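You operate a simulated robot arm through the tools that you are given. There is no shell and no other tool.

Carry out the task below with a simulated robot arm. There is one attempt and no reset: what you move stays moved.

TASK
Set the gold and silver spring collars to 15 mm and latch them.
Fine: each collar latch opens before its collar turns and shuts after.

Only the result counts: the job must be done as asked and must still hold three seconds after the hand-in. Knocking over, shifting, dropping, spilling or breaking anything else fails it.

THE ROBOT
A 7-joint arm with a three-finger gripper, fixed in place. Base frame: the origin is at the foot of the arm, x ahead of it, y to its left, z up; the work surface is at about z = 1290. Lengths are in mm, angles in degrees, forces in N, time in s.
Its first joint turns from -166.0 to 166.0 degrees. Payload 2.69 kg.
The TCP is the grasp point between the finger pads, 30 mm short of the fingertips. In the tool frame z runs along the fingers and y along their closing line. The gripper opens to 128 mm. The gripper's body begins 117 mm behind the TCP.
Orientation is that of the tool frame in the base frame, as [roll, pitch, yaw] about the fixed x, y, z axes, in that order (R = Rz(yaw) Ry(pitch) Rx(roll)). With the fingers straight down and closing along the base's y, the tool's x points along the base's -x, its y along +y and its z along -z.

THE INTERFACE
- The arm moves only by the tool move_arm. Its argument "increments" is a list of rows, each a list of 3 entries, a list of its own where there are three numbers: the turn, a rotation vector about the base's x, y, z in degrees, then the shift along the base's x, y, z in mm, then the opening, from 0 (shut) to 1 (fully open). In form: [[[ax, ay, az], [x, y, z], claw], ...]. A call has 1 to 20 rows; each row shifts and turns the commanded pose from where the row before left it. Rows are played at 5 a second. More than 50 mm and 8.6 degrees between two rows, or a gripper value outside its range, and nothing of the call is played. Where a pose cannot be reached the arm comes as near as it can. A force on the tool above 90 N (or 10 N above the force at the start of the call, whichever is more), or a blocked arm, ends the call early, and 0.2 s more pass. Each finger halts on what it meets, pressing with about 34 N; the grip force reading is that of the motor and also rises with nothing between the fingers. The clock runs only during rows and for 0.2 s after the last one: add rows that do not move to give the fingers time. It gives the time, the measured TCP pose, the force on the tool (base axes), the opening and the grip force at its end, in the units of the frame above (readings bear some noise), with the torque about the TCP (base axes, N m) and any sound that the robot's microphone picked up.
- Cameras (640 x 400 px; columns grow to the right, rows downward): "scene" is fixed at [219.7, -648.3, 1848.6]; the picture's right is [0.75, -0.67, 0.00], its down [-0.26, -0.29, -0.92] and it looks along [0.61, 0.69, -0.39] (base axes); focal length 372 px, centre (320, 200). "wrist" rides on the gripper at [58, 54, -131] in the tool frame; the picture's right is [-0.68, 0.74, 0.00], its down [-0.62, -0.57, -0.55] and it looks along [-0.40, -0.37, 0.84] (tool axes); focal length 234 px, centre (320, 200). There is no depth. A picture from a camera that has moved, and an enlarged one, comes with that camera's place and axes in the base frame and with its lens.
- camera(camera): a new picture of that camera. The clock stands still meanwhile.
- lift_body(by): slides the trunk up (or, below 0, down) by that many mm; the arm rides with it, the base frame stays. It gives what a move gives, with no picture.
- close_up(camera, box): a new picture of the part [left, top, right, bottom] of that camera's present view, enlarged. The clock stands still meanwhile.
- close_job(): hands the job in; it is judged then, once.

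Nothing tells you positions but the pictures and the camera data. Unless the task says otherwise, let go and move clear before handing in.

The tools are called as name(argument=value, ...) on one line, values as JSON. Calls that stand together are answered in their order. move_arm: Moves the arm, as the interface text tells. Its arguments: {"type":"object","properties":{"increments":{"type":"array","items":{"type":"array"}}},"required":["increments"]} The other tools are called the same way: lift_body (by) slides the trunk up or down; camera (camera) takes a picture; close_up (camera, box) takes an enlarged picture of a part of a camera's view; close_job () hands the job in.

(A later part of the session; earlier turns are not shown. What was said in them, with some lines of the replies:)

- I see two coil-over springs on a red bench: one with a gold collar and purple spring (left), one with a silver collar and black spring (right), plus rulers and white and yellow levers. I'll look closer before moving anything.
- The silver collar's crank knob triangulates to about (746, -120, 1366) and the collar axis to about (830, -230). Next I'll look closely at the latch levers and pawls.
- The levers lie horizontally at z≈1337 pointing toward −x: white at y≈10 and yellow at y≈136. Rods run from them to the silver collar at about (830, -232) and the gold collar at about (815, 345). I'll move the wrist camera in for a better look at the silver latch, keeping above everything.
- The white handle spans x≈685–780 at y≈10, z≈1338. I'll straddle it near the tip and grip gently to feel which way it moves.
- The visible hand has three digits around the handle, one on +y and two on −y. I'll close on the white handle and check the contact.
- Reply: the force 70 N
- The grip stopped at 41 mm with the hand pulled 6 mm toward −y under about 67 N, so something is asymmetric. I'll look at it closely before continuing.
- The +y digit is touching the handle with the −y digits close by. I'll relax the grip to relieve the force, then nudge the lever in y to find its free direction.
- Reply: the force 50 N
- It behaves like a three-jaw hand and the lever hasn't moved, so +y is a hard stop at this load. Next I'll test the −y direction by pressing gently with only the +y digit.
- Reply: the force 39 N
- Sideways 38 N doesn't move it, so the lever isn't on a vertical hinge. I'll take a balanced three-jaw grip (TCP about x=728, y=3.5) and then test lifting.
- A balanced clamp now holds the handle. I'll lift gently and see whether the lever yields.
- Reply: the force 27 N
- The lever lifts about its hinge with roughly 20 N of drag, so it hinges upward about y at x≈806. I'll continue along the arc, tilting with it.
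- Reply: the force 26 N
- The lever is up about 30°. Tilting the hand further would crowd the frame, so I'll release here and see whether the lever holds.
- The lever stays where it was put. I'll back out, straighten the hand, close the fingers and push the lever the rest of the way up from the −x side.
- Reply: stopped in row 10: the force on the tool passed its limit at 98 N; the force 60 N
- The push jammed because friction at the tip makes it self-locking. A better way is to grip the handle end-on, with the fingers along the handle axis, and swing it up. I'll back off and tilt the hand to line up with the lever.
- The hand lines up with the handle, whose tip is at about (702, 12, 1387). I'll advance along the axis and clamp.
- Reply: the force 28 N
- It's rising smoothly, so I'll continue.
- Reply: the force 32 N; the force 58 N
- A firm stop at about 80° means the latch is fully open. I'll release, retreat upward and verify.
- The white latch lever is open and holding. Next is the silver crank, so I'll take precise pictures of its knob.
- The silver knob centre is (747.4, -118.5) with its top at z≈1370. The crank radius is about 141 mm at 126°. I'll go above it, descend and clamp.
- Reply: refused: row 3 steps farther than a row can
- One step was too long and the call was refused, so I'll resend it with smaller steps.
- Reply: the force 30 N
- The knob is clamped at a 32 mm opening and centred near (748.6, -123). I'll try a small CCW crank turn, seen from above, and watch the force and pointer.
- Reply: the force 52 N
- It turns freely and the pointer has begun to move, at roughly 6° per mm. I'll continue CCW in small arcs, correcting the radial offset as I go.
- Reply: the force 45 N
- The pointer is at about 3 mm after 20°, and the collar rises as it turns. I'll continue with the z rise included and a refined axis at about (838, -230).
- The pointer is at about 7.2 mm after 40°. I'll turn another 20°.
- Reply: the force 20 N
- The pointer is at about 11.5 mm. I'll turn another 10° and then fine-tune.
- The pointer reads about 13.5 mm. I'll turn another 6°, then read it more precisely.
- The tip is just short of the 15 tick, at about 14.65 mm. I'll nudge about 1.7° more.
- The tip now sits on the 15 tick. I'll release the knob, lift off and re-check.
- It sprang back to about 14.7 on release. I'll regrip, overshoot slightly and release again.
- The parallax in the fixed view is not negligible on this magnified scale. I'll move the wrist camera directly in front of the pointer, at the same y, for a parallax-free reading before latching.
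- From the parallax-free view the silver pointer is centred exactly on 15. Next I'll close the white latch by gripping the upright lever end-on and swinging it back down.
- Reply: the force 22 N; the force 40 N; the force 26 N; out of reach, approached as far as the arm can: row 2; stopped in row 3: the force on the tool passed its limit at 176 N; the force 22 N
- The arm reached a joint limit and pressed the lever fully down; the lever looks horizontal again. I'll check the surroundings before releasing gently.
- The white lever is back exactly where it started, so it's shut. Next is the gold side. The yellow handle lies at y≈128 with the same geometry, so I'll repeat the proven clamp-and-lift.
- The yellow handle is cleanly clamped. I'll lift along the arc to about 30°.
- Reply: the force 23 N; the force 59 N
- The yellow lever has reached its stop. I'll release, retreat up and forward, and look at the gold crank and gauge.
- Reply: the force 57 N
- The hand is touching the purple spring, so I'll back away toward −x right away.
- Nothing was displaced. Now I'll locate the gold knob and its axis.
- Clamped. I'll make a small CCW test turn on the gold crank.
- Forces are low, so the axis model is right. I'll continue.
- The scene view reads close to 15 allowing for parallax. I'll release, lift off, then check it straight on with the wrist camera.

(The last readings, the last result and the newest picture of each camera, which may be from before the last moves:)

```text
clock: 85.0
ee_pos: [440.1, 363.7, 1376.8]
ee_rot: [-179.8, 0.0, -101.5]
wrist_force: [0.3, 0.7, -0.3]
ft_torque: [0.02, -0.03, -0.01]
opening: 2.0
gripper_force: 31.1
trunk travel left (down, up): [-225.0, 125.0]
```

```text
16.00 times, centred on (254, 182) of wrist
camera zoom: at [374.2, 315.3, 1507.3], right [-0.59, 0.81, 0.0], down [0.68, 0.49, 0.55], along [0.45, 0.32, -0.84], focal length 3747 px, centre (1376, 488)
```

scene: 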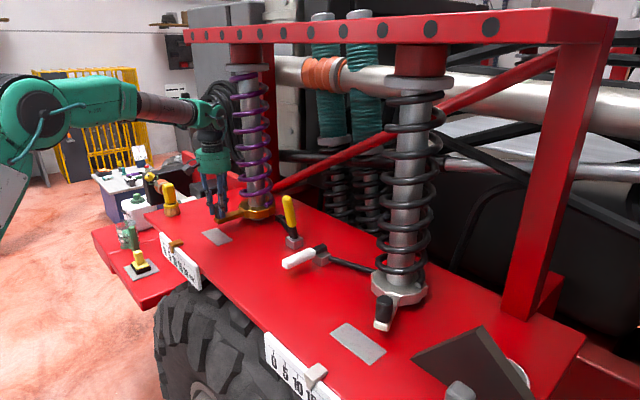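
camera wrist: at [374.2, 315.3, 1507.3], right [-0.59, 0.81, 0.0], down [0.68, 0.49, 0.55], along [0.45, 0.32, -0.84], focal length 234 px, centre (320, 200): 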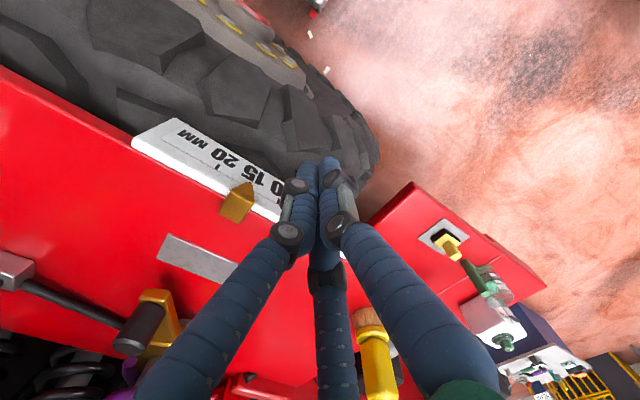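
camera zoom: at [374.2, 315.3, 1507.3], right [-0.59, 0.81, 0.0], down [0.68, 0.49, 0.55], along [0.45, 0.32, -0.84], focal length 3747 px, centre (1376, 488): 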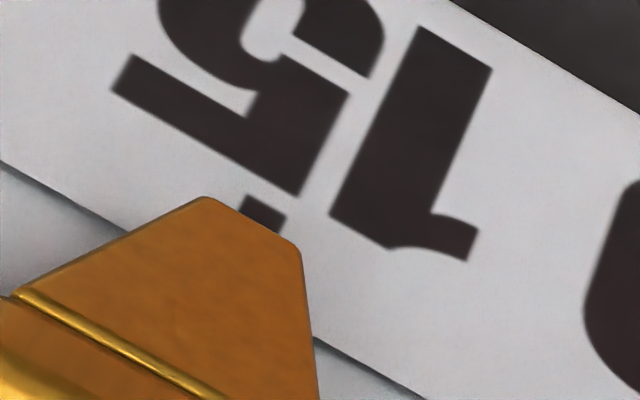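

Gold reads 15.0 straight on. I'll go back to the yellow lever and shut it the same way, this time stopping at about 30° and pressing down from above.

move_arm(increments=[[[0, 0, -7.85], [34.4, -23.6, 20], 0], [[0, 0, -7.85], [34.4, -23.6, 20], 0], [[0, 0, -7.85], [34.4, -23.6, 20], 0], [[0, 0, -7.85], [34.4, -23.6, 20], 0], [[0, 0, -7.85], [34.4, -23.6, 20], 0.1], [[0, 0, -7.85], [34.4, -23.6, 20], 0.2], [[0, 0, -7.85], [34.4, -23.6, 8], 0.3], [[0, 0, -7.85], [34.4, -23.6, 0], 0.4], [[0, 0, -7.85], [34.4, -23.6, 0], 0.5], [[0, 0, -7.85], [34.4, -23.6, 0], 0.6], [[0, -8, 0], [0, 0, 0], 0.6], [[0, 0, 0], [0, 0, 0], 0.6]])

camera(camera="wrist")

close_up(camera="scene", box=[210, 150, 370, 270])

```text
clock: 87.6
ee_pos: [784.2, 127.4, 1506.2]
ee_rot: [180.0, 8.2, -179.9]
wrist_force: [-1.3, 0.0, 0.9]
ft_torque: [-0.01, -0.13, 0.03]
opening: 77.1
gripper_force: 0.0
trunk travel left (down, up): [-225.0, 125.0]
```

```text
taken
camera wrist: at [706.1, 180.2, 1627.9], right [0.67, 0.74, 0.09], down [0.53, -0.56, 0.63], along [0.52, -0.37, -0.77], focal length 234 px, centre (320, 200)
```

wrist: 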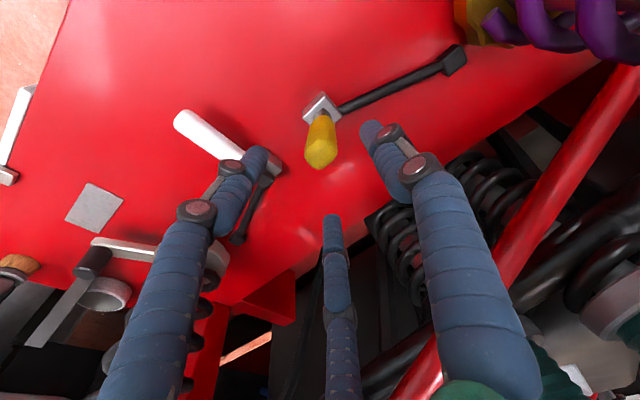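

```text
3.33 times, centred on (290, 210) of scene
camera zoom: at [219.7, -648.3, 1848.6], right [0.75, -0.67, 0.0], down [-0.26, -0.29, -0.92], along [0.61, 0.69, -0.39], focal length 1241 px, centre (420, 167)
```

zoom: 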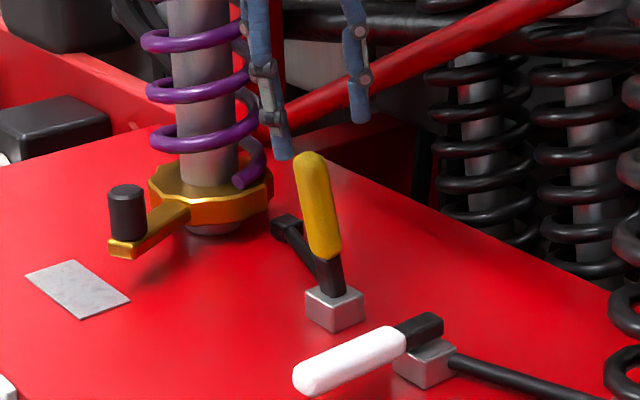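

move_arm(increments=[[[0, 0, 0], [3, 0, -31], 0.6], [[0, 0, 0], [3, 0, -31], 0.6], [[0, 0, 0], [2, 0, -30], 0.6], [[0, 0, 0], [0, 0, 0], 0.6], [[0, 0, 0], [0, 0, 0], 0.45], [[0, 0, 0], [0, 0, 0], 0.3], [[0, 0, 0], [0, 0, 0], 0.15], [[0, 0, 0], [0, 0, 0], 0.05], [[0, 0, 0], [0, 0, 0], 0.05], [[0, -7, 0], [-10.1, 0, -2.5], 0.05], [[0, -7, 0], [-9.9, 0, -3.6], 0.05], [[0, -7, 0], [-9.3, 0, -4.9], 0.05], [[0, 0, 0], [0, 0, 0], 0.05]])

close_up(camera="scene", box=[210, 150, 370, 270])

```text
clock: 90.4
ee_pos: [767.8, 128.2, 1400.6]
ee_rot: [-179.7, 29.1, -179.9]
wrist_force: [41.8, 6.2, 1.6]
ft_torque: [0.5, -2.87, 1.05]
opening: 32.2
gripper_force: 44.7
trunk travel left (down, up): [-225.0, 125.0]
```

```text
3.33 times, centred on (290, 210) of scene
camera zoom: at [219.7, -648.3, 1848.6], right [0.75, -0.67, 0.0], down [-0.26, -0.29, -0.92], along [0.61, 0.69, -0.39], focal length 1241 px, centre (420, 167)
```

zoom: 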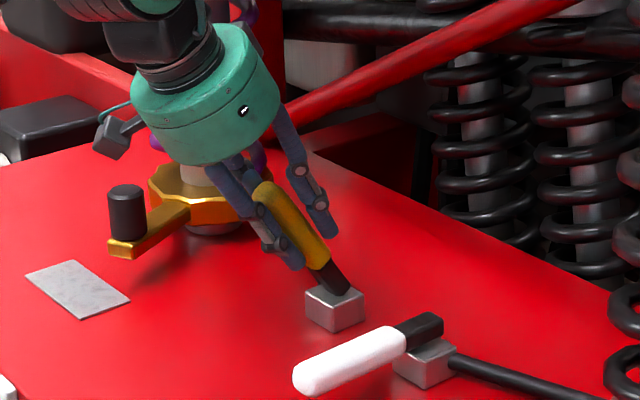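

move_arm(increments=[[[0, -7, 0], [-7.6, 0, -5.9], 0.05], [[0, -7, 0], [-7.5, 0, -7], 0.05], [[0, -7, 0], [-7, 0, -7.9], 0.05], [[0, -5, 0], [-5, 0, -7.5], 0.05], [[0, 0, 0], [0, 0, 0], 0.05]])

close_up(camera="scene", box=[180, 150, 340, 270])

```text
clock: 91.6
ee_pos: [737.2, 124.2, 1368.5]
ee_rot: [-179.7, 54.7, 179.9]
wrist_force: [8.3, -26.6, -11.7]
ft_torque: [1.75, 0.56, -2.05]
opening: 38.2
gripper_force: 45.7
trunk travel left (down, up): [-225.0, 125.0]
```

```text
3.33 times, centred on (260, 210) of scene
camera zoom: at [219.7, -648.3, 1848.6], right [0.75, -0.67, 0.0], down [-0.26, -0.29, -0.92], along [0.61, 0.69, -0.39], focal length 1241 px, centre (520, 167)
```

zoom: 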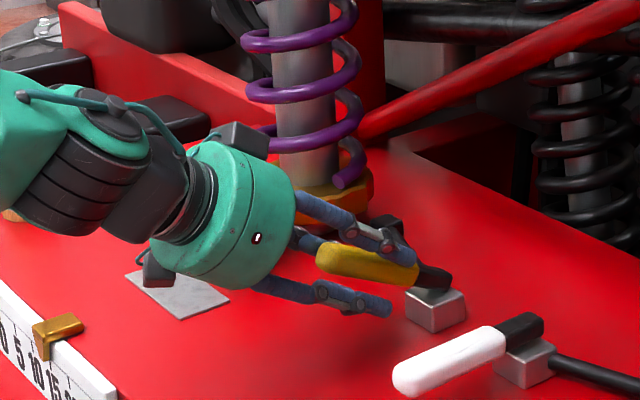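

Release and retract along the axis, then straighten the hand with the fingers closed.

move_arm(increments=[[[0, 0, 0], [0, 0, 0], 0.3], [[0, 0, 0], [0, 3, 0], 0.55], [[0, 0, 0], [0, 0, 0], 0.6], [[0, 0, 0], [-30, 0, 21], 0.6], [[0, 0, 0], [-35, 0, 25], 0.6], [[0, 0, 0], [-35, 0, 25], 0.6], [[0, 8, 0], [0, 0, 25], 0.4], [[0, 8, 0], [0, 0, 25], 0.2], [[0, 8, 0], [0, 0, 10], 0], [[0, 8, 0], [0, 0, 0], 0], [[0, 8, 0], [0, 0, 0], 0], [[0, 8, 0], [0, 0, 0], 0], [[0, 6.6, 0], [0, 2, 0], 0], [[0, 0, 0], [0, 0, 0], 0]])

camera(camera="wrist")

close_up(camera="scene", box=[180, 150, 340, 270])

```text
clock: 94.6
ee_pos: [636.5, 134.2, 1504.0]
ee_rot: [-179.9, 0.2, -179.9]
wrist_force: [1.0, 0.2, -0.3]
ft_torque: [0.0, -0.01, 0.02]
opening: 2.2
gripper_force: 31.6
trunk travel left (down, up): [-225.0, 125.0]
```

```text
taken
camera wrist: at [576.4, 185.2, 1634.5], right [0.68, 0.74, 0.0], down [0.61, -0.56, 0.55], along [0.41, -0.37, -0.83], focal length 234 px, centre (320, 200)
```

wrist: 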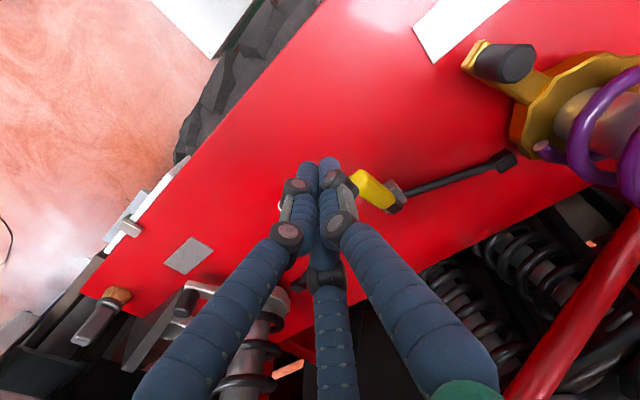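

```text
3.33 times, centred on (260, 210) of scene
camera zoom: at [219.7, -648.3, 1848.6], right [0.75, -0.67, 0.0], down [-0.26, -0.29, -0.92], along [0.61, 0.69, -0.39], focal length 1241 px, centre (520, 167)
```

zoom: 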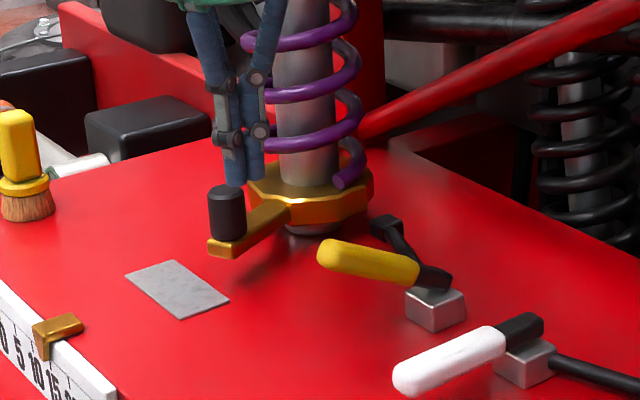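

move_arm(increments=[[[0, 0, 0], [40, -3, 0], 0], [[0, 0, 0], [43, -2.5, 0], 0], [[0, 0, 0], [0, 0, -40], 0], [[0, 0, 0], [0, 0, -30], 0], [[0, 0, 0], [-1, 0, -8], 0], [[0, 0, 0], [-1, 0, -8], 0], [[0, 0, 0], [-1, 0, -8], 0], [[0, 0, 0], [-1, 0, -8], 0], [[0, 0, 0], [0, 0, 0], 0]])

close_up(camera="scene", box=[200, 150, 360, 270])

```text
clock: 96.6
ee_pos: [715.1, 128.8, 1400.3]
ee_rot: [-179.9, 0.3, -179.8]
wrist_force: [0.5, 0.2, 0.3]
ft_torque: [0.01, 0.01, 0.0]
opening: 2.2
gripper_force: 31.3
trunk travel left (down, up): [-225.0, 125.0]
```

```text
3.33 times, centred on (280, 210) of scene
camera zoom: at [219.7, -648.3, 1848.6], right [0.75, -0.67, 0.0], down [-0.26, -0.29, -0.92], along [0.61, 0.69, -0.39], focal length 1241 px, centre (453, 167)
```

zoom: 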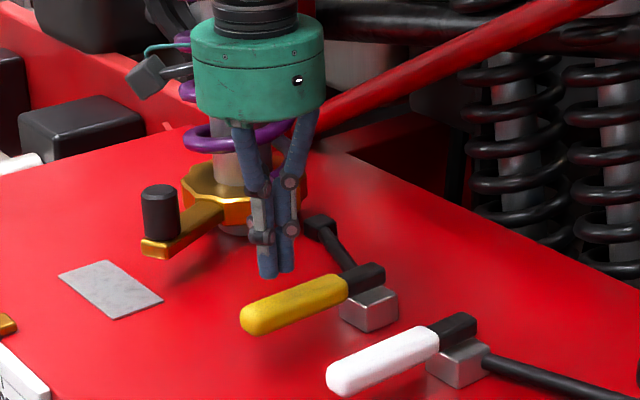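

The lever snapped down. I'll press lightly to confirm it's seated, then retreat.

move_arm(increments=[[[0, 0, 0], [0, 0, -8], 0], [[0, 0, 0], [0, 0, -6], 0], [[0, 0, 0], [0, 0, -4], 0], [[0, 0, 0], [0, 0, -3], 0], [[0, 0, 0], [0, 0, 0], 0]])

close_up(camera="scene", box=[250, 220, 346, 280])

```text
clock: 97.8
ee_pos: [716.5, 128.1, 1380.3]
ee_rot: [-179.9, 0.4, -179.9]
wrist_force: [-0.6, -0.2, -0.7]
ft_torque: [-0.03, 0.02, 0.0]
opening: 1.9
gripper_force: 31.8
trunk travel left (down, up): [-225.0, 125.0]
```

```text
6.67 times, centred on (298, 250) of scene
camera zoom: at [219.7, -648.3, 1848.6], right [0.75, -0.67, 0.0], down [-0.26, -0.29, -0.92], along [0.61, 0.69, -0.39], focal length 2482 px, centre (467, -133)
```

zoom: 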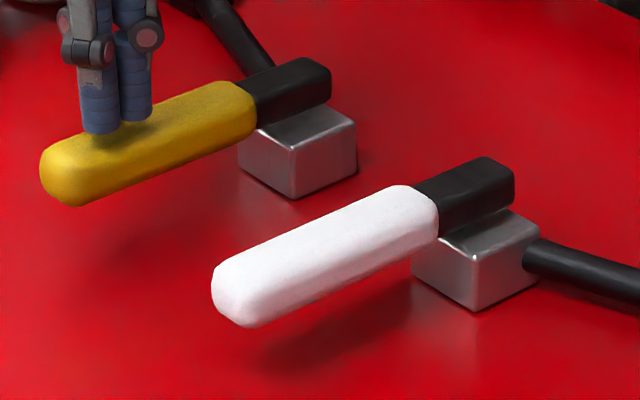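

move_arm(increments=[[[0, 0, 0], [0, 0, -3], 0], [[0, 0, 0], [0, 0, -3], 0], [[0, 0, 0], [0, 0, 0], 0]])

close_up(camera="scene", box=[250, 220, 346, 280])

```text
clock: 98.6
ee_pos: [716.1, 126.7, 1375.0]
ee_rot: [-179.9, 0.4, -179.9]
wrist_force: [0.5, -1.2, -0.1]
ft_torque: [0.02, 0.02, 0.01]
opening: 2.0
gripper_force: 31.5
trunk travel left (down, up): [-225.0, 125.0]
```

```text
6.67 times, centred on (298, 250) of scene
camera zoom: at [219.7, -648.3, 1848.6], right [0.75, -0.67, 0.0], down [-0.26, -0.29, -0.92], along [0.61, 0.69, -0.39], focal length 2482 px, centre (467, -133)
```

zoom: 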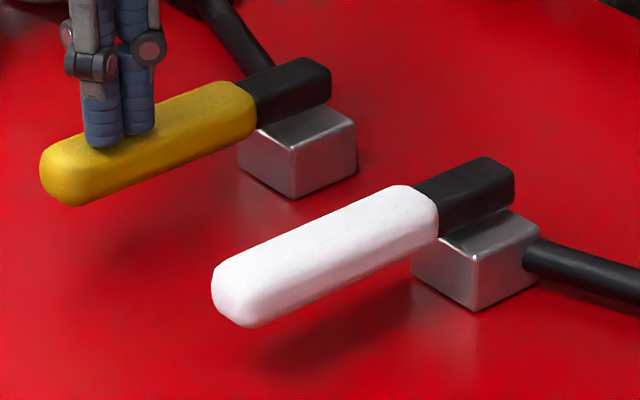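

Both levers match their original shut poses exactly. I'll retreat clear and do a final check of both gauges.

move_arm(increments=[[[0, 0, 0], [0, 0, 45], 0], [[0, 0, 0], [0, 0, 45], 0], [[0, 0, 0], [-30, 0, 30], 0], [[0, 0, 0], [-45, -10, 10], 0.3], [[0, 0, 0], [-45, -10, 0], 0.5], [[0, 0, 0], [0, 0, 0], 0.5]])

camera(camera="scene")

close_up(camera="scene", box=[288, 350, 352, 400])

close_up(camera="scene", box=[166, 230, 206, 280])

close_up(camera="scene", box=[200, 180, 440, 330])

```text
clock: 100.0
ee_pos: [597.5, 108.4, 1504.6]
ee_rot: [-179.9, 0.4, -179.9]
wrist_force: [-0.3, 0.4, 0.9]
ft_torque: [0.05, -0.03, 0.02]
opening: 64.1
gripper_force: 0.1
trunk travel left (down, up): [-225.0, 125.0]
```

```text
taken
```

scene: 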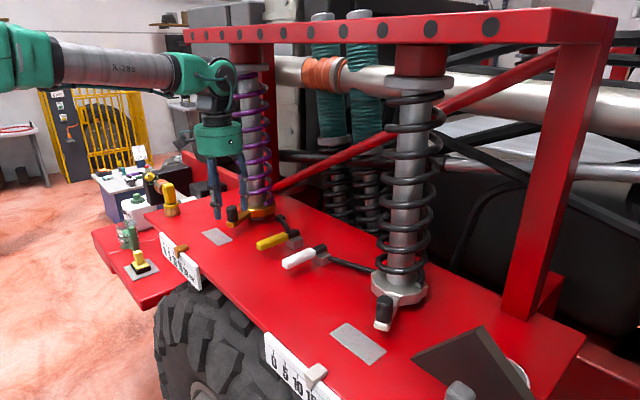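

```text
8.00 times, centred on (320, 375) of scene
camera zoom: at [219.7, -648.3, 1848.6], right [0.75, -0.67, 0.0], down [-0.26, -0.29, -0.92], along [0.61, 0.69, -0.39], focal length 2979 px, centre (320, -1200)
```

zoom: 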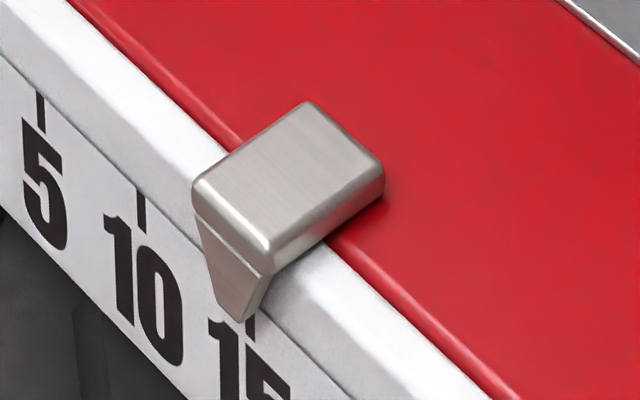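

```text
8.00 times, centred on (186, 255) of scene
camera zoom: at [219.7, -648.3, 1848.6], right [0.75, -0.67, 0.0], down [-0.26, -0.29, -0.92], along [0.61, 0.69, -0.39], focal length 2979 px, centre (1392, -240)
```

zoom: 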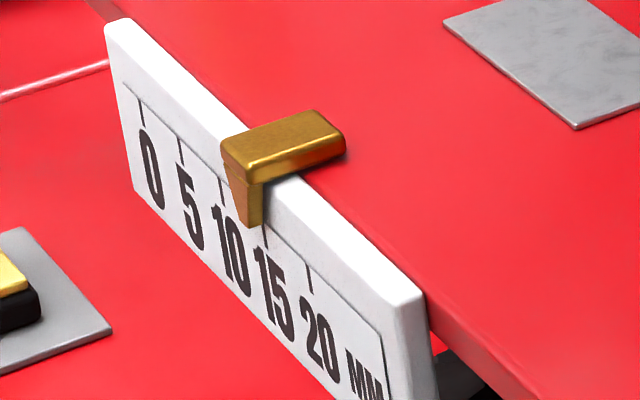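

```text
2.67 times, centred on (320, 255) of scene
camera zoom: at [219.7, -648.3, 1848.6], right [0.75, -0.67, 0.0], down [-0.26, -0.29, -0.92], along [0.61, 0.69, -0.39], focal length 993 px, centre (320, 53)
```

zoom: 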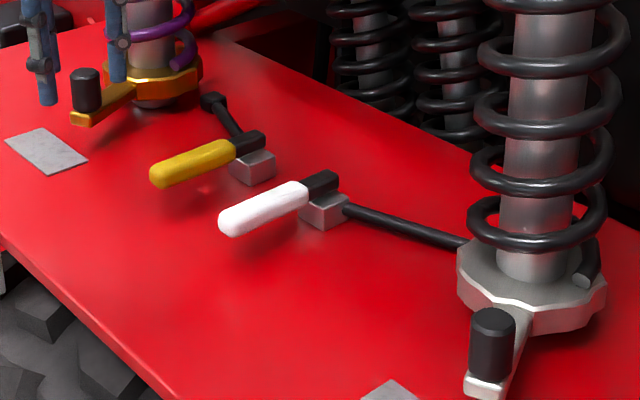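

The silver pointer looks slightly lower than at my earlier check. I'll measure it straight on again.

move_arm(increments=[[[0, 0, 0], [-16, -44, -5], 0.3], [[0, 0, 0], [-16, -44, -5], 0], [[0, 0, 0], [-16, -44, -10], 0], [[0, 0, 0], [-16, -44, -15], 0], [[0, 0, 0], [-16, -44, -15], 0], [[0, 0, 0], [-16, -44, -15], 0], [[0, 0, 0], [-16, -44, -15], 0], [[0, 0, 0], [-16, -44, -15], 0], [[0, 0, 0], [-16, -44, -15], 0], [[0, 0, 0], [-18, -45, -10], 0], [[0, 0, 0], [0, 0, -10], 0], [[0, 0, 0], [0, 0, 0], 0]])

camera(camera="wrist")

close_up(camera="scene", box=[288, 350, 352, 400])

```text
clock: 102.6
ee_pos: [432.2, -335.1, 1374.5]
ee_rot: [-179.9, 0.4, -179.9]
wrist_force: [-0.4, 0.3, -0.3]
ft_torque: [-0.03, 0.02, -0.04]
opening: 1.9
gripper_force: 30.9
trunk travel left (down, up): [-225.0, 125.0]
```

```text
taken
camera wrist: at [371.1, -283.4, 1504.8], right [0.68, 0.74, 0.0], down [0.61, -0.56, 0.55], along [0.41, -0.37, -0.83], focal length 234 px, centre (320, 200)
```

wrist: 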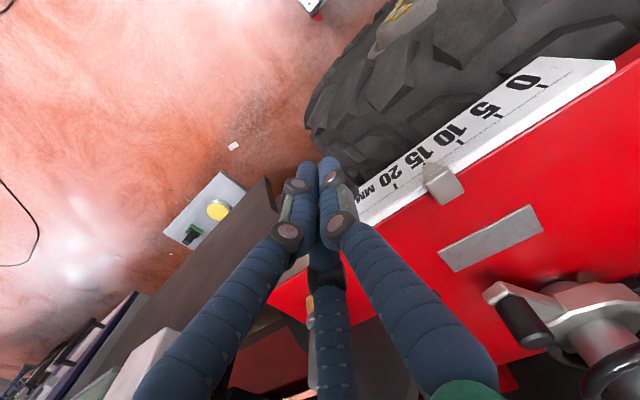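

```text
8.00 times, centred on (320, 375) of scene
camera zoom: at [219.7, -648.3, 1848.6], right [0.75, -0.67, 0.0], down [-0.26, -0.29, -0.92], along [0.61, 0.69, -0.39], focal length 2979 px, centre (320, -1200)
```

zoom: 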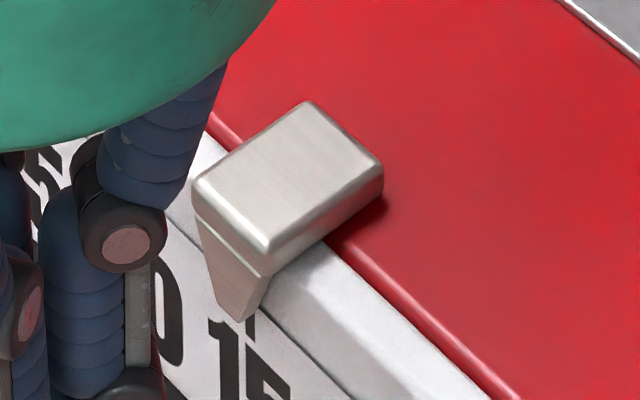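

close_up(camera="wrist", box=[384, 110, 496, 210])

close_up(camera="wrist", box=[408, 146, 448, 176])

```text
4.00 times, centred on (440, 160) of wrist
camera zoom: at [371.1, -283.4, 1504.8], right [0.68, 0.74, 0.0], down [0.61, -0.56, 0.55], along [0.41, -0.37, -0.83], focal length 937 px, centre (-160, 360)
```

zoom: 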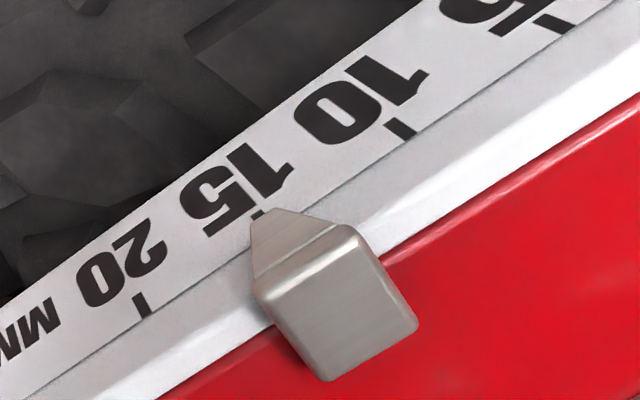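

```text
13.33 times, centred on (428, 161) of wrist
camera zoom: at [371.1, -283.4, 1504.8], right [0.68, 0.74, 0.0], down [0.61, -0.56, 0.55], along [0.41, -0.37, -0.83], focal length 3122 px, centre (-1120, 720)
```

zoom: 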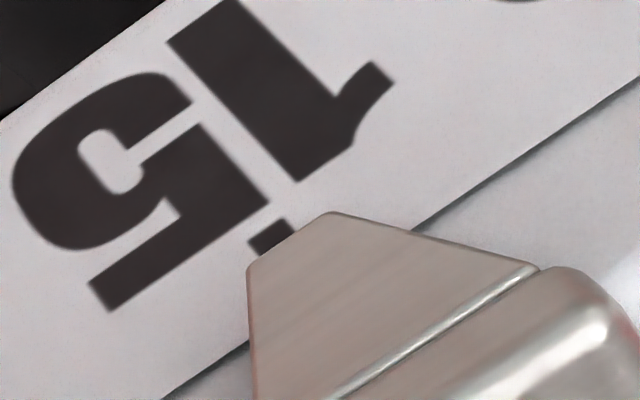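

Silver reads about 14.9 mm and is steady, gold is at about 15.0, and both levers are seated. I'll move the arm clear and take one last look for drift.

move_arm(increments=[[[0, 0, 0], [-5, 10, 40], 0.1], [[0, 0, 0], [-5, 20, 40], 0.3], [[0, 0, 0], [0, 45, 10], 0.3], [[0, 0, 0], [0, 45, 10], 0.3], [[0, 0, 0], [0, 45, 0], 0.3], [[0, 0, 0], [0, 45, 0], 0.3], [[0, 0, 0], [0, 45, 0], 0.3], [[0, 0, 0], [0, 0, 0], 0.3], [[0, 0, 0], [0, 0, 0], 0.3], [[0, 0, 0], [0, 0, 0], 0.3], [[0, 0, 0], [0, 0, 0], 0.3], [[0, 0, 0], [0, 0, 0], 0.3]])

camera(camera="scene")

close_up(camera="scene", box=[288, 350, 352, 400])

close_up(camera="scene", box=[166, 230, 206, 280])

close_up(camera="scene", box=[250, 220, 346, 280])

```text
clock: 105.2
ee_pos: [423.8, -79.7, 1475.9]
ee_rot: [-179.9, 0.3, -180.0]
wrist_force: [0.2, 0.5, -0.1]
ft_torque: [0.01, -0.02, 0.0]
opening: 38.3
gripper_force: 0.1
trunk travel left (down, up): [-225.0, 125.0]
```

```text
taken
```

scene: 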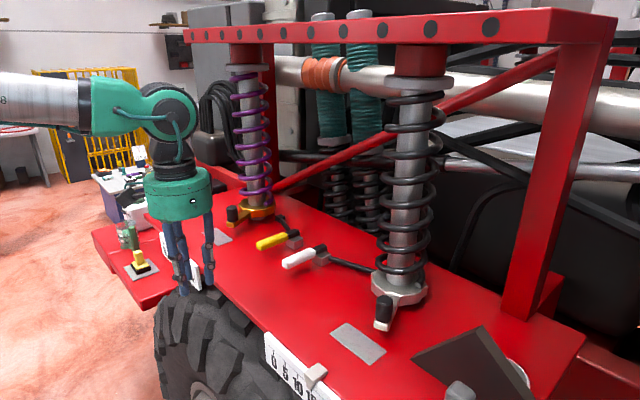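

```text
8.00 times, centred on (320, 375) of scene
camera zoom: at [219.7, -648.3, 1848.6], right [0.75, -0.67, 0.0], down [-0.26, -0.29, -0.92], along [0.61, 0.69, -0.39], focal length 2979 px, centre (320, -1200)
```

zoom: 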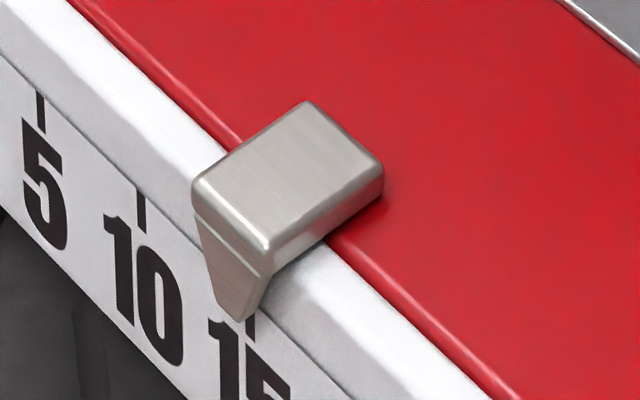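

```text
8.00 times, centred on (186, 255) of scene
camera zoom: at [219.7, -648.3, 1848.6], right [0.75, -0.67, 0.0], down [-0.26, -0.29, -0.92], along [0.61, 0.69, -0.39], focal length 2979 px, centre (1392, -240)
```

zoom: 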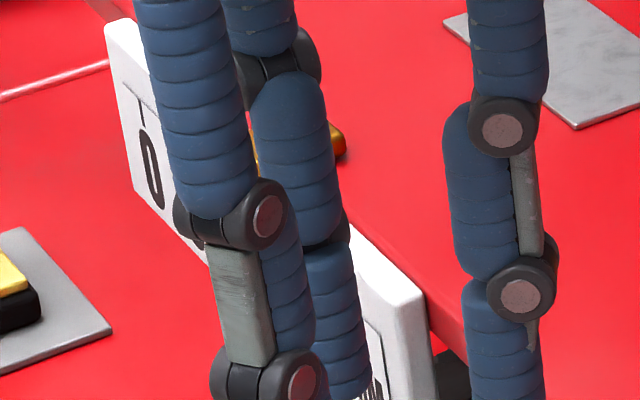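

```text
6.67 times, centred on (298, 250) of scene
camera zoom: at [219.7, -648.3, 1848.6], right [0.75, -0.67, 0.0], down [-0.26, -0.29, -0.92], along [0.61, 0.69, -0.39], focal length 2482 px, centre (467, -133)
```

zoom: 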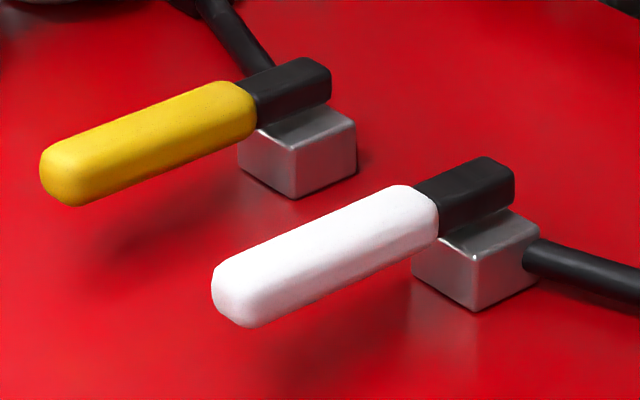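

Both collars are set, both latches are shut, nothing else has moved and the arm is clear, so I'm handing in.

close_job()

```text
The job is handed in.
```

Both collars are at 15 mm as near as I could measure, and both latches are shut. I've handed the job in, but no verdict came back.

| Collar | Reading on the scale | Latch |
|---|---|---|
| Gold | about 15.0 mm | yellow lever shut |
| Silver | about 14.9 mm | white lever shut |

- **Order:** for each collar I opened its latch, turned the crank, checked the scale, then shut the latch.
- **Readings:** silver was read straight on with the wrist camera after latching. Gold was read straight on before latching. A scene picture afterwards showed it within about 0.1 mm of that, but at the very last look the hand hid its scale.
- **Drift:** silver sprang back a little each time I let go of the crank. In the last scene pictures, over about 5 s, it moved by less than 0.1 mm.
- **Latches:** both levers ended in the same pose as at the start. I did not feel a hard stop when pressing the yellow one, because it dropped shut before my fingers reached it.
- **Contacts:** the hand briefly touched the purple spring on the gold side. While shutting the white lever the arm reached the end of its travel and the force peaked at 176 N. I saw nothing displaced after either.
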